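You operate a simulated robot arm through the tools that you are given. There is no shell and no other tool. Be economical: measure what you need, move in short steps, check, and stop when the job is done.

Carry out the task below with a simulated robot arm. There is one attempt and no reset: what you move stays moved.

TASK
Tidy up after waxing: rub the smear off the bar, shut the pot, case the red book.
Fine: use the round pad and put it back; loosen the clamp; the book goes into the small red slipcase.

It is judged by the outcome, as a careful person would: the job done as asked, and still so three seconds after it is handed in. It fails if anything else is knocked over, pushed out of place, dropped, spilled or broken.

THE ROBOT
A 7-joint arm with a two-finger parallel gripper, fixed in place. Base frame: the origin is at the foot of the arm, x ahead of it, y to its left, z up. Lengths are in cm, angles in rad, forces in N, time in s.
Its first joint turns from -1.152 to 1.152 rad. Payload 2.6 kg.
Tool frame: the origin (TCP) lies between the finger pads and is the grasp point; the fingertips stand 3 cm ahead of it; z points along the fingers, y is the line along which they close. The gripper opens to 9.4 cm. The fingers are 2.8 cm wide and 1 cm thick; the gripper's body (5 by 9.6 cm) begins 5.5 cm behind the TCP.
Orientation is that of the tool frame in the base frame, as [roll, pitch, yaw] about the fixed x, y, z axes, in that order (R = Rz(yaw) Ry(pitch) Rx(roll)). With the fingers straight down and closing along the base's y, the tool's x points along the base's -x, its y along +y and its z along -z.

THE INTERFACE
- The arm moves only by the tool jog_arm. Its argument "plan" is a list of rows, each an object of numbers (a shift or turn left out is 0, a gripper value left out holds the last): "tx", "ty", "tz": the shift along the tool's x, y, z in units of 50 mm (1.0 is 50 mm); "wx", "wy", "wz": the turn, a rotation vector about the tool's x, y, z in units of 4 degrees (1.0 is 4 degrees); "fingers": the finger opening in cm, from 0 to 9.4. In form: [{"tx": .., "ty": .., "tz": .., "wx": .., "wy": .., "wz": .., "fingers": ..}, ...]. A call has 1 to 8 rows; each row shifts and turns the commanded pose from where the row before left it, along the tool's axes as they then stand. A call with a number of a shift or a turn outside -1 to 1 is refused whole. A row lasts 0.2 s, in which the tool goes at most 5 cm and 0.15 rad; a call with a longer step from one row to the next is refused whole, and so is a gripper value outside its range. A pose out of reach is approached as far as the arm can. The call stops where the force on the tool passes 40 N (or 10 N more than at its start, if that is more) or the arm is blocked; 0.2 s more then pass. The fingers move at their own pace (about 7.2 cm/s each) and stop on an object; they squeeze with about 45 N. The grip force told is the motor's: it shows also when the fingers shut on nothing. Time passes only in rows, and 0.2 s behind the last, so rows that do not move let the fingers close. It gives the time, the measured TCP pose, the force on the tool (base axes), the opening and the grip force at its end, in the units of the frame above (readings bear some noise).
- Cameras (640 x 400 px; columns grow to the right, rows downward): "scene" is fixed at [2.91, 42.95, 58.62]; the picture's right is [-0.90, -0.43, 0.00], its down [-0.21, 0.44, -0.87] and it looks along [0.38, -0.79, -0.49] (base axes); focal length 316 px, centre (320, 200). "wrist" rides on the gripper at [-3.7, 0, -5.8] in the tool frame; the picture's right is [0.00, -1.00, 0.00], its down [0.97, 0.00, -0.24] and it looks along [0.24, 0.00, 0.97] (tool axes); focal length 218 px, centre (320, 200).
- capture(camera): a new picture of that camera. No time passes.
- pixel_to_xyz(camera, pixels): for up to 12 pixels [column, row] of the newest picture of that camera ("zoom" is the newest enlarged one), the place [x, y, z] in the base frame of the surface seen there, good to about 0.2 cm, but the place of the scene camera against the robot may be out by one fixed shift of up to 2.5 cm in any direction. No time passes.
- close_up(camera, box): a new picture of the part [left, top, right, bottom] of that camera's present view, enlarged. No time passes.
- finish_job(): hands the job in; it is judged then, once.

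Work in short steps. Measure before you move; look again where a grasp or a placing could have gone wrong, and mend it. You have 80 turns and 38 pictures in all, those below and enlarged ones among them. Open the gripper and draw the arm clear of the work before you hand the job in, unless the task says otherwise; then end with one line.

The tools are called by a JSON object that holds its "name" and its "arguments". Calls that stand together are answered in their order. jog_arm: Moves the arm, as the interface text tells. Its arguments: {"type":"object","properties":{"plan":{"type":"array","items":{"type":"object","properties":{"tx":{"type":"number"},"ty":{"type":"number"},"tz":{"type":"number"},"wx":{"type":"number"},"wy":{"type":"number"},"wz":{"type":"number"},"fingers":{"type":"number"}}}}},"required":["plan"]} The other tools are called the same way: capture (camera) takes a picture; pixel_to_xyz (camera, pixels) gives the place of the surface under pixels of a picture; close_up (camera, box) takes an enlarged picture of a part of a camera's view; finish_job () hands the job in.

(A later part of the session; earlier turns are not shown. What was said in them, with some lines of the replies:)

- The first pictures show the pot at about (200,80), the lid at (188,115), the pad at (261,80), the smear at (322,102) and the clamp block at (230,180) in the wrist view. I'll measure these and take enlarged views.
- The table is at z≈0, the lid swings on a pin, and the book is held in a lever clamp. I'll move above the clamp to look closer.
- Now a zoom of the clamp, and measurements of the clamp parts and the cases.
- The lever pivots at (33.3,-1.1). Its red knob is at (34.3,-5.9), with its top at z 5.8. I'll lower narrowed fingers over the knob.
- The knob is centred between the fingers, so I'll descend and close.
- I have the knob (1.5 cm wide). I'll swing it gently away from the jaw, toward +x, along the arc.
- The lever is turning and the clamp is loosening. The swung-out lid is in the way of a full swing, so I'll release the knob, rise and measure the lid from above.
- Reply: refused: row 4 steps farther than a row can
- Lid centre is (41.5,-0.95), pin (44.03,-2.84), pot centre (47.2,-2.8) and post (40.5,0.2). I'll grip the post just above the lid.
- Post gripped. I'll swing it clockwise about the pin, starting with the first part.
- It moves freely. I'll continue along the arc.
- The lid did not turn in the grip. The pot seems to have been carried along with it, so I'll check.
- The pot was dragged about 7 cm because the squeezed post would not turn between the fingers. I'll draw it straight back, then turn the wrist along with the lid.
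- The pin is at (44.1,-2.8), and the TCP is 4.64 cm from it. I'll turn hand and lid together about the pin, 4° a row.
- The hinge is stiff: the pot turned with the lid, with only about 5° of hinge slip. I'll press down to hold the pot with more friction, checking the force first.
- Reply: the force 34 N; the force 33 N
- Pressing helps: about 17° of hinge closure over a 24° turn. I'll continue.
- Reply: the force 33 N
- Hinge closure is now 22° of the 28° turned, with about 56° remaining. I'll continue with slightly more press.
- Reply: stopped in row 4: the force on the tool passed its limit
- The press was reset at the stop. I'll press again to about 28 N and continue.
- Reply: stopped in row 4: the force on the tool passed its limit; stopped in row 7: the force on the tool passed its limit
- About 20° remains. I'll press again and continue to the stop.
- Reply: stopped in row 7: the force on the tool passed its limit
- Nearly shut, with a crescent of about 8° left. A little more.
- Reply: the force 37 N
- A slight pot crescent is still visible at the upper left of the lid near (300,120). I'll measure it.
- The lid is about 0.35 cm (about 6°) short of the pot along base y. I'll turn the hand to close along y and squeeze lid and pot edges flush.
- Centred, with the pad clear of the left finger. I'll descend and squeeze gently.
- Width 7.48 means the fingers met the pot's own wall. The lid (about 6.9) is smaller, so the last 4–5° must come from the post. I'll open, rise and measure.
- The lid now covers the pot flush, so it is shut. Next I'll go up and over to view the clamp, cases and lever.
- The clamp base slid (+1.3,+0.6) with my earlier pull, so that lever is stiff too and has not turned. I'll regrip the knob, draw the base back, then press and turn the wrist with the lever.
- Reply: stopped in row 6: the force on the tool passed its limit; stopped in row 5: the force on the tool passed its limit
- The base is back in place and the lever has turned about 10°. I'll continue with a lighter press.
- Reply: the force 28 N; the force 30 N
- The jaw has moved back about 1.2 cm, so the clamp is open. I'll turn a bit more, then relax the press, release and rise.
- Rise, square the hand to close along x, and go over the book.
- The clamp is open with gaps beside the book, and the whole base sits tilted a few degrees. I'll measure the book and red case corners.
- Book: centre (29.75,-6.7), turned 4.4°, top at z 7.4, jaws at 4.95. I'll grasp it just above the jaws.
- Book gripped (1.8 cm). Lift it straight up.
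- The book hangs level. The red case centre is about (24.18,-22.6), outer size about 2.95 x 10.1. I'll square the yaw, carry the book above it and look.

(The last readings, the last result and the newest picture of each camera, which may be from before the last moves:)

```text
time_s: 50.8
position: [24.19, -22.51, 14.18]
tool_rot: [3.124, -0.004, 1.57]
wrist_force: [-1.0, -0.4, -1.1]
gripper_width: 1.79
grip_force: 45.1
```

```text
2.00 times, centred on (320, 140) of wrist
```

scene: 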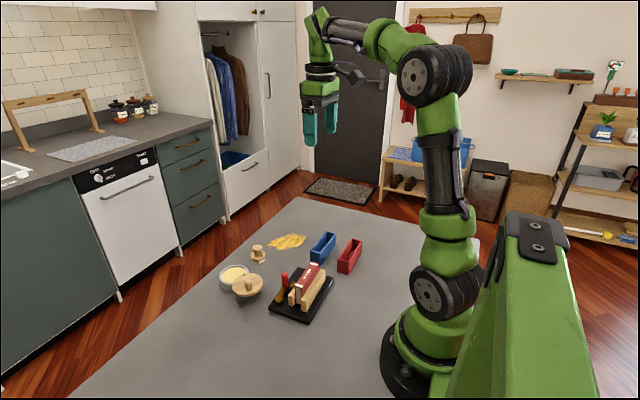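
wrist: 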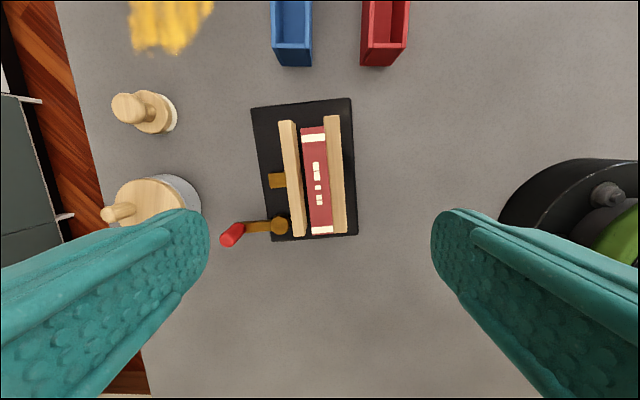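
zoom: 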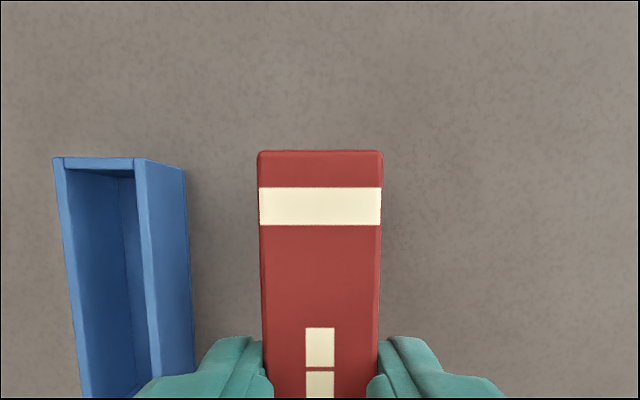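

{"name": "pixel_to_xyz", "arguments": {"camera": "zoom", "pixels": [[320, 153], [320, 160], [262, 250], [378, 250], [262, 170], [378, 170], [100, 161], [60, 161], [140, 161], [100, 175]]}}

```text
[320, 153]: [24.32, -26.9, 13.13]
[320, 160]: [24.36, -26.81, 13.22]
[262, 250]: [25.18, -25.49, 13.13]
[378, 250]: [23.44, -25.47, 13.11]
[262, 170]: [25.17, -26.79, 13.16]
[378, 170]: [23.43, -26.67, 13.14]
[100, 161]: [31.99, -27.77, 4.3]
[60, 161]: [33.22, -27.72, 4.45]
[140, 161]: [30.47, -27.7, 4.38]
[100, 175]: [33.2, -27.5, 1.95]
```

The book is at x 24.31 and spans y -27.0 to -18.0. I'll shift it (-0.1,-0.1) and lower it to start entry.

{"name": "jog_arm", "arguments": {"plan": [{"tx": -0.02, "ty": -0.022, "tz": 0.3}, {"tz": 0.25}, {"tz": 0.1}, {"tz": 0.1}, {"tz": 0.1}, {}]}}

```text
time_s: 52.2
position: [24.07, -22.67, 10.0]
tool_rot: [3.127, -0.003, 1.571]
wrist_force: [0.4, 0.2, -0.1]
gripper_width: 1.82
grip_force: 45.1
```

The bottom has passed the rim with no contact force. I'll continue down to just above finger contact with the rim.

{"name": "jog_arm", "arguments": {"plan": [{"tz": 0.1}, {"tz": 0.1}, {"tz": 0.1}, {"tz": 0.1}, {"tz": 0.03}, {}]}}

```text
time_s: 53.6
position: [24.17, -22.38, 7.82]
tool_rot: [3.125, -0.005, 1.571]
wrist_force: [0.5, 1.0, -0.6]
gripper_width: 1.78
grip_force: 45.1
```

{"name": "jog_arm", "arguments": {"plan": [{"fingers": 2.4}, {"fingers": 4.0}, {}, {"tz": -0.5}, {"tz": -0.8}, {"tz": -0.8}, {}]}}

{"name": "close_up", "arguments": {"camera": "scene", "box": [200, 200, 380, 320]}}

```text
time_s: 55.2
position: [24.02, -22.37, 18.46]
tool_rot: [3.126, -0.003, 1.569]
wrist_force: [0.2, -0.3, -0.2]
gripper_width: 3.98
grip_force: 0.1
```

```text
3.33 times, centred on (290, 260) of scene
```

zoom: 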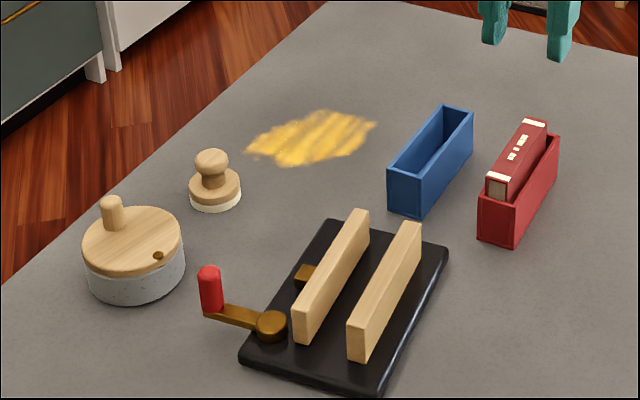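

{"name": "pixel_to_xyz", "arguments": {"camera": "zoom", "pixels": [[519, 150], [500, 180], [535, 124], [500, 212], [545, 155], [200, 168], [430, 260], [447, 120], [250, 352], [255, 360], [330, 225], [445, 250]]}}

```text
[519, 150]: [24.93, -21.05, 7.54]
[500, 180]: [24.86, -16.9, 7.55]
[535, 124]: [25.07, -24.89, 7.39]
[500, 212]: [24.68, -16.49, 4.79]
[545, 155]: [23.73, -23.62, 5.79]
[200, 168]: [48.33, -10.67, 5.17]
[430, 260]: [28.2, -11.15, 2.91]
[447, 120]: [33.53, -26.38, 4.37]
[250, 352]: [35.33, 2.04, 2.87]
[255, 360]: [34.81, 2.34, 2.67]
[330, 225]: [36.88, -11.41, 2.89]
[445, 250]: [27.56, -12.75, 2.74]
```

The book is seated: its top is about 6.2 and its bottom near the floor of the case. The clamp base ended about 1.1 cm in +x and turned 2.7° from its start. I'll grip the fixed jaw at (28.1,-6.5) to ease it back.

{"name": "jog_arm", "arguments": {"plan": [{"tx": 0.794, "ty": 0.204, "fingers": 3.0}, {"tx": 0.794, "ty": 0.204}, {"tx": 0.794, "ty": 0.204}, {"tx": 0.794, "ty": 0.204, "wz": -0.6}, {"wz": -0.6}, {"tz": 0.8}, {}]}}

{"name": "capture", "arguments": {"camera": "wrist"}}

```text
time_s: 56.8
position: [27.98, -6.79, 14.6]
tool_rot: [3.126, -0.002, 1.654]
wrist_force: [0.4, -0.4, -0.5]
gripper_width: 3.0
grip_force: 0.0
```

```text
2 pictures are left
```

wrist: 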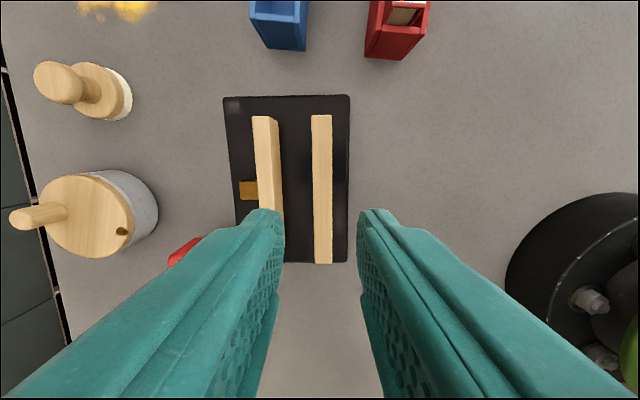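

{"name": "pixel_to_xyz", "arguments": {"camera": "wrist", "pixels": [[314, 180], [330, 180], [315, 118], [331, 118], [283, 180], [225, 99], [348, 97], [346, 260], [318, 260], [331, 260], [256, 120], [279, 120]]}}

{"name": "pixel_to_xyz", "arguments": {"camera": "wrist", "pixels": [[44, 80], [60, 76], [72, 90], [88, 105], [105, 70], [100, 90], [58, 98], [118, 116], [130, 100], [118, 70], [60, 63], [90, 85]]}}

{"name": "pixel_to_xyz", "arguments": {"camera": "wrist", "pixels": [[80, 3], [100, 8], [118, 15], [135, 12], [155, 3], [110, 0], [78, 10], [128, 20], [402, 12], [122, 231], [60, 245], [85, 180]]}}

```text
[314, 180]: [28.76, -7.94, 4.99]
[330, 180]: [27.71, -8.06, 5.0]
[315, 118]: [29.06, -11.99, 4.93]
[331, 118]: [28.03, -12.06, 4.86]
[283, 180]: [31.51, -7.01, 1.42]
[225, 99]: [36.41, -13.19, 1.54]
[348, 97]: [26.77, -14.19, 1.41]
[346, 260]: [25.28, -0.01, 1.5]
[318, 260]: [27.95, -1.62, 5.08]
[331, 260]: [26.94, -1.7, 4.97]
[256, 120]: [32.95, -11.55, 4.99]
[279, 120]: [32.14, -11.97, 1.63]
```

```text
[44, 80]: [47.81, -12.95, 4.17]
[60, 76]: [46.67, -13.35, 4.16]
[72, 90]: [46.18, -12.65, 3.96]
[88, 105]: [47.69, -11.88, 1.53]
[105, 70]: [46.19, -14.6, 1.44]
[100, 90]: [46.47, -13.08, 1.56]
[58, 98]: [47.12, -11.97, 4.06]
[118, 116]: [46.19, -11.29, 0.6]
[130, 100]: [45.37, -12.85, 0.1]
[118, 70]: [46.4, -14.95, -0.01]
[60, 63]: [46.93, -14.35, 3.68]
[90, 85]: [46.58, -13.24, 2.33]
```

```text
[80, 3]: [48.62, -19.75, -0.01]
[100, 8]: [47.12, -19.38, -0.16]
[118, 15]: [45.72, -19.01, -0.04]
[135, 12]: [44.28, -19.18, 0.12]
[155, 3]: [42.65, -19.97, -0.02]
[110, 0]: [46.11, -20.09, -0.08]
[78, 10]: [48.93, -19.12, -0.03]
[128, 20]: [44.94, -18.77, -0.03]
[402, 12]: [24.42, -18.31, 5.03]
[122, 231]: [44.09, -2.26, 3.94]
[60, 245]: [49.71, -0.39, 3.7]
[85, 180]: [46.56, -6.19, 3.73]
```

Jaw centre is (28.05,-6.7) and the base centre (30.85,-6.6), against about (29.8,-6.0) originally, with a 4° excess turn. I'll grip the jaw and slide the base back.

{"name": "jog_arm", "arguments": {"plan": [{"tz": 0.8}, {"tz": 0.8}, {"tz": 0.22, "fingers": 2.2}, {"fingers": 0.6}, {}, {}]}}

{"name": "jog_arm", "arguments": {"plan": [{"tx": 0.045, "ty": -0.049, "wz": 0.25}, {"tx": 0.044, "ty": -0.049, "wz": 0.25}, {"tx": 0.044, "ty": -0.049, "wz": 0.25}, {"tx": 0.044, "ty": -0.049, "wz": 0.25}, {}, {"fingers": 3.0}, {}]}}

```text
time_s: 57.6
position: [28.05, -6.76, 5.38]
tool_rot: [3.13, -0.004, 1.654]
wrist_force: [-22.6, -2.5, 27.2]
gripper_width: 1.84
grip_force: 11.1
stopped in row 4: the force on the tool passed its limit (the readings are from after the stop); the commanded pose is now the measured one
```

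```text
time_s: 59.2
position: [27.22, -5.79, 5.41]
tool_rot: [3.124, -0.007, 1.584]
wrist_force: [-0.4, -0.1, 0.0]
gripper_width: 3.0
grip_force: 0.0
```

The jaw has moved back with the hand. I'll rise and take a view covering the clamp, pad and smear.

{"name": "jog_arm", "arguments": {"plan": [{"tz": -0.7}, {"tz": -0.9}, {"tz": -0.9}, {"tz": -0.4, "ty": 0.6}, {"ty": 0.9}, {"ty": 0.7, "tx": -0.4}, {"ty": 0.36, "tx": -0.44}, {}]}}

{"name": "capture", "arguments": {"camera": "wrist"}}

```text
time_s: 61.0
position: [40.01, -9.83, 20.09]
tool_rot: [3.125, -0.004, 1.585]
wrist_force: [-0.1, -0.2, 0.3]
gripper_width: 3.02
grip_force: 0.1
```

```text
1 pictures are left
```

wrist: 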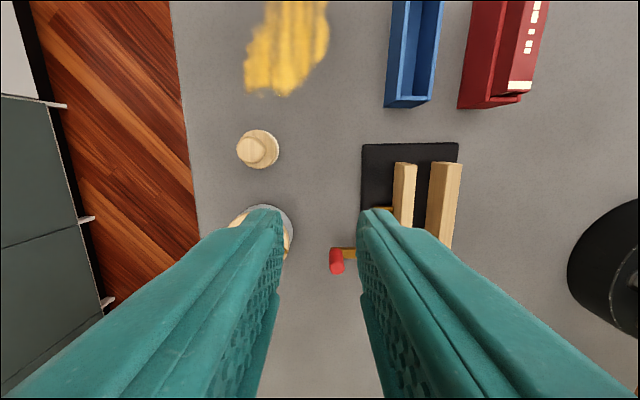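

{"name": "pixel_to_xyz", "arguments": {"camera": "wrist", "pixels": [[365, 148], [456, 146], [251, 150], [243, 152], [258, 148], [262, 133], [277, 148], [262, 166], [278, 145], [261, 150], [405, 166], [445, 166]]}}

{"name": "pixel_to_xyz", "arguments": {"camera": "wrist", "pixels": [[266, 2], [327, 2], [328, 25], [325, 45], [312, 65], [298, 80], [286, 95], [262, 86], [245, 86], [246, 60], [249, 45], [264, 25]]}}

```text
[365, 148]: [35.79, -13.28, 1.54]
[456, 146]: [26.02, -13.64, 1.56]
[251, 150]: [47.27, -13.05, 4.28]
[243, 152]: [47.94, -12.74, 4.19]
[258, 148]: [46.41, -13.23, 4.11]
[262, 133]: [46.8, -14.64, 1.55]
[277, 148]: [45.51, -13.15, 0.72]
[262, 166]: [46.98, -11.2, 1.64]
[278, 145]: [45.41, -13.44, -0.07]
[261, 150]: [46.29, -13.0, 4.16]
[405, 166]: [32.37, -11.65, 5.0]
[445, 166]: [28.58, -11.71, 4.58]
```

```text
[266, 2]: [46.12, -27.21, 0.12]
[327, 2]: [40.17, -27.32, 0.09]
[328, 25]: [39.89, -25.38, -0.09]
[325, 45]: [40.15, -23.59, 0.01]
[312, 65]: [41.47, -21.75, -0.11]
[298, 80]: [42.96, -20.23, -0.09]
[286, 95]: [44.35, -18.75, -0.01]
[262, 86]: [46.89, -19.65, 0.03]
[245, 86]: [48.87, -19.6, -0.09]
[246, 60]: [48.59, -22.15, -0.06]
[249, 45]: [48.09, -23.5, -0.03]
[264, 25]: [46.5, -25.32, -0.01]
```

The pad knob is centred at (47.15,-13.0) with its top at 4.2, and the pad rests on z 0. The smear spans x 40–49, y -18.7 to about -28. Going to grip the pad's knob.

{"name": "jog_arm", "arguments": {"plan": [{"ty": 0.75, "tx": -0.3, "fingers": 5.0}, {"ty": 0.68, "tx": -0.33}, {"tz": 0.8}, {"tz": 0.8}, {"tz": 0.8}, {"tz": 0.4}, {}]}}

```text
time_s: 62.6
position: [47.34, -12.81, 6.22]
tool_rot: [3.123, -0.003, 1.585]
wrist_force: [-0.3, 0.1, 0.4]
gripper_width: 4.99
grip_force: 0.1
```

{"name": "jog_arm", "arguments": {"plan": [{"tx": -0.03, "ty": -0.03, "tz": 0.22}, {}, {"fingers": 3.2}, {"fingers": 2.6}, {"fingers": 2.2}, {"fingers": 1.2}, {}, {}]}}

```text
time_s: 64.5
position: [47.08, -12.95, 5.19]
tool_rot: [3.124, -0.003, 1.585]
wrist_force: [0.3, 0.1, -0.6]
gripper_width: 2.56
grip_force: 44.8
```

Pad gripped; its home TCP is (47.1,-12.95,5.19). I'll lift it, carry it to the near edge of the smear and set it down with light press.

{"name": "jog_arm", "arguments": {"plan": [{"tz": -0.25}, {"tx": -0.65, "ty": 0.09}, {"tx": -0.66, "ty": 0.09}, {}, {"tz": 0.2}, {"tz": 0.065}, {}]}}

```text
time_s: 66.0
position: [48.18, -19.59, 5.13]
tool_rot: [3.122, -0.004, 1.587]
wrist_force: [-2.1, 0.3, 4.1]
gripper_width: 2.51
grip_force: 44.8
```

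{"name": "jog_arm", "arguments": {"plan": [{"tz": 0.012}, {"tx": -0.31}, {"tx": -0.31}, {"tx": -0.32}, {"ty": -0.36}, {"tx": 0.35}, {"tx": 0.35}, {"tx": 0.36}]}}

```text
time_s: 67.8
position: [46.61, -19.31, 5.11]
tool_rot: [3.118, 0.003, 1.583]
wrist_force: [-0.2, -10.4, 24.0]
gripper_width: 2.53
grip_force: 44.8
```

{"name": "jog_arm", "arguments": {"plan": [{"tz": -0.008, "ty": -0.05}, {"tx": -0.4}, {"tx": -0.42}, {"tx": -0.42}, {"tx": -0.44}, {"ty": -0.35}, {"tx": 0.4}, {"tx": 0.4}]}}

{"name": "jog_arm", "arguments": {"plan": [{"tx": 0.4}, {"tx": 0.4}, {"tx": 0.15}, {"ty": -0.3}, {"tx": -0.4}, {"tx": -0.45}, {"tx": -0.45}, {"tx": -0.5}]}}

```text
time_s: 69.7
position: [44.33, -23.54, 5.04]
tool_rot: [3.125, -0.001, 1.585]
wrist_force: [-0.6, -8.6, 13.7]
gripper_width: 2.56
grip_force: 45.2
```

```text
time_s: 71.5
position: [43.05, -27.98, 5.0]
tool_rot: [3.124, -0.004, 1.582]
wrist_force: [-0.3, 6.8, 17.1]
gripper_width: 2.56
grip_force: 45.5
```

{"name": "jog_arm", "arguments": {"plan": [{"ty": -0.3, "tx": -0.06}, {"tx": 0.45}, {"tx": 0.45}, {"tx": 0.45}, {"ty": -0.25, "tx": -0.2}, {"tx": -0.4}, {"tx": -0.4}, {"tx": -0.4}]}}

```text
time_s: 73.2
position: [40.23, -28.38, 5.05]
tool_rot: [3.121, -0.003, 1.586]
wrist_force: [-1.8, 12.7, 27.1]
gripper_width: 2.52
grip_force: 44.9
```

Second pass, cross-wise lanes.

{"name": "jog_arm", "arguments": {"plan": [{"tz": -0.008, "ty": 0.35}, {"ty": 0.36}, {"ty": 0.36}, {"tx": 0.38, "ty": 0.2}, {"ty": -0.45}, {"ty": -0.45}, {"ty": -0.42}, {"tx": 0.38}]}}

{"name": "jog_arm", "arguments": {"plan": [{"ty": 0.45}, {"ty": 0.45}, {"ty": 0.45}, {"ty": 0.25}, {"tx": 0.38, "ty": 0.05}, {"ty": -0.45}, {"ty": -0.45}, {"ty": -0.45}]}}

```text
time_s: 75.0
position: [40.04, -24.65, 4.9]
tool_rot: [3.123, -0.002, 1.584]
wrist_force: [-0.6, -6.5, 11.5]
gripper_width: 2.53
grip_force: 45.1
```

```text
time_s: 76.8
position: [41.34, -22.67, 5.15]
tool_rot: [3.125, -0.003, 1.585]
wrist_force: [0.5, 0.2, -1.1]
gripper_width: 2.51
grip_force: 44.9
```

Contact is light here, so I'll press slightly and finish the remaining lanes.

{"name": "jog_arm", "arguments": {"plan": [{"tz": 0.02}, {"ty": 0.45}, {"ty": 0.45}, {"ty": 0.5}, {"tx": 0.38, "ty": 0.05}, {"ty": -0.45}, {"ty": -0.45}, {"ty": -0.3}]}}

{"name": "jog_arm", "arguments": {"plan": [{"tx": 0.3, "ty": 0.2}, {"ty": 0.4}, {"ty": 0.4}, {"ty": 0.2}, {"tx": -0.3}, {"tx": -0.35}, {"ty": -0.3, "tx": -0.2}, {}]}}

```text
time_s: 78.7
position: [42.66, -20.71, 5.06]
tool_rot: [3.12, -0.001, 1.586]
wrist_force: [4.5, 0.1, 8.1]
gripper_width: 2.54
grip_force: 44.8
```

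```text
time_s: 80.5
position: [47.12, -23.36, 5.08]
tool_rot: [3.124, -0.003, 1.586]
wrist_force: [1.4, 0.8, -0.6]
gripper_width: 2.51
grip_force: 45.0
```

One more sweep with press over the middle to be sure.

{"name": "jog_arm", "arguments": {"plan": [{"tz": 0.02, "tx": -0.3}, {"tx": -0.35}, {"ty": -0.45}, {"ty": -0.45}, {"ty": -0.4, "tx": 0.1}, {"tx": 0.45}, {"ty": 0.5}, {"ty": 0.5}]}}

{"name": "jog_arm", "arguments": {"plan": [{"ty": 0.3, "tx": 0.15}, {"tx": 0.25, "ty": 0.1}, {"ty": -0.5}, {"ty": -0.5}, {"ty": -0.2, "tx": 0.1}, {"tz": -0.3}, {}]}}

{"name": "capture", "arguments": {"camera": "wrist"}}

```text
time_s: 82.2
position: [45.62, -23.86, 4.88]
tool_rot: [3.122, -0.003, 1.582]
wrist_force: [-7.1, 0.8, 14.9]
gripper_width: 2.5
grip_force: 45.6
```

```text
time_s: 83.8
position: [41.52, -21.42, 6.39]
tool_rot: [3.128, -0.002, 1.585]
wrist_force: [-0.7, 0.2, -1.0]
gripper_width: 2.51
grip_force: 44.7
```

```text
0 pictures are left
```

wrist: 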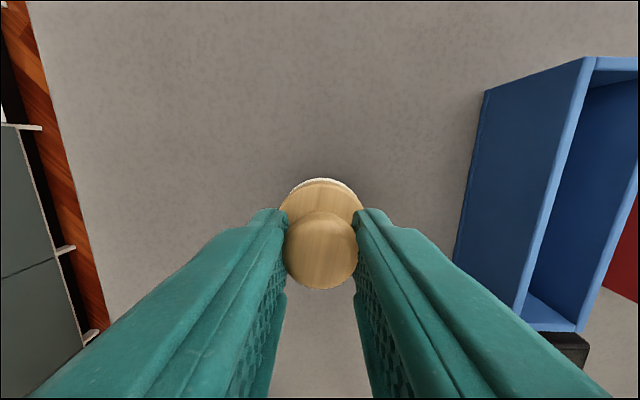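

The visible smear area is clean. The near edge (y -19 to -21) is hidden by the fingers, so I'll pass over it once more on the way home.

{"name": "jog_arm", "arguments": {"plan": [{"ty": 0.25, "tx": 0.15}, {"tz": 0.2}, {"tz": 0.095}, {"ty": 0.4}, {"ty": 0.4}, {"ty": 0.35}, {"tx": 0.28}, {"ty": -0.35}]}}

{"name": "jog_arm", "arguments": {"plan": [{"ty": -0.4}, {"ty": -0.2, "tx": -0.2}, {"ty": 0.35}, {"ty": 0.35}, {"ty": 0.2}, {"tx": -0.35}, {"tz": -0.3}, {}]}}

```text
time_s: 85.7
position: [46.92, -19.32, 5.01]
tool_rot: [3.122, -0.004, 1.586]
wrist_force: [0.8, 1.3, 3.1]
gripper_width: 2.54
grip_force: 44.4
```

```text
time_s: 87.5
position: [48.42, -21.93, 6.34]
tool_rot: [3.123, -0.004, 1.585]
wrist_force: [-0.8, 0.5, -0.4]
gripper_width: 2.5
grip_force: 44.3
```

Now return the pad to its home.

{"name": "jog_arm", "arguments": {"plan": [{"tx": 0.6, "ty": -0.08}, {"tx": 0.6, "ty": -0.08}, {"tx": 0.596, "ty": -0.08}, {}, {"tz": 0.15}, {"tz": 0.09}, {}]}}

```text
time_s: 89.0
position: [47.24, -12.93, 5.32]
tool_rot: [3.125, -0.003, 1.585]
wrist_force: [0.2, -0.1, -1.0]
gripper_width: 2.52
grip_force: 44.5
```

{"name": "jog_arm", "arguments": {"plan": [{"tz": 0.03, "ty": -0.02}, {"tz": 0.025}, {}]}}

```text
time_s: 89.8
position: [47.05, -13.01, 4.99]
tool_rot: [3.124, -0.004, 1.585]
wrist_force: [0.0, -0.5, 0.1]
gripper_width: 2.55
grip_force: 44.3
```

{"name": "jog_arm", "arguments": {"plan": [{"tz": 0.015}, {"tz": 0.01}, {}]}}

```text
time_s: 90.7
position: [47.04, -13.04, 4.93]
tool_rot: [3.123, -0.004, 1.585]
wrist_force: [-6.4, 1.2, 13.9]
gripper_width: 2.56
grip_force: 44.6
```

Contact is 14 N, so the pad is on the counter. Ease off, release and rise.

{"name": "jog_arm", "arguments": {"plan": [{"tz": -0.018}, {"fingers": 3.0}, {"fingers": 5.0}, {}, {"tz": -0.5}, {"tz": -0.9}, {"tz": -0.9}, {}]}}

```text
time_s: 92.5
position: [47.01, -13.14, 16.18]
tool_rot: [3.122, -0.002, 1.584]
wrist_force: [0.6, -0.5, 0.3]
gripper_width: 5.01
grip_force: 0.1
```

The pad is back at home. I'm out of pictures, so I'll draw the arm up clear and hand in.

{"name": "jog_arm", "arguments": {"plan": [{"tz": -0.9}, {"tz": -0.9}, {"tz": -0.9, "ty": -0.4}, {"tz": -0.8, "ty": -0.5}, {"ty": -0.8, "fingers": 9.4}, {"ty": -0.6}, {}, {}]}}

{"name": "finish_job", "arguments": {}}

```text
time_s: 94.2
position: [35.11, -13.47, 33.78]
tool_rot: [3.124, -0.003, 1.584]
wrist_force: [0.3, -0.7, 0.0]
gripper_width: 9.39
grip_force: 0.0
```

```text
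The job is handed in.
```

The smear is wiped off, the pad is back at its start spot, the pot is shut, the clamp is loosened and the red book is in the red slipcase; the clamp base sits about 0.7–0.9 cm off its start and the pot about half a centimetre, and I had no pictures left to check the pad's placing or the smear's near edge.
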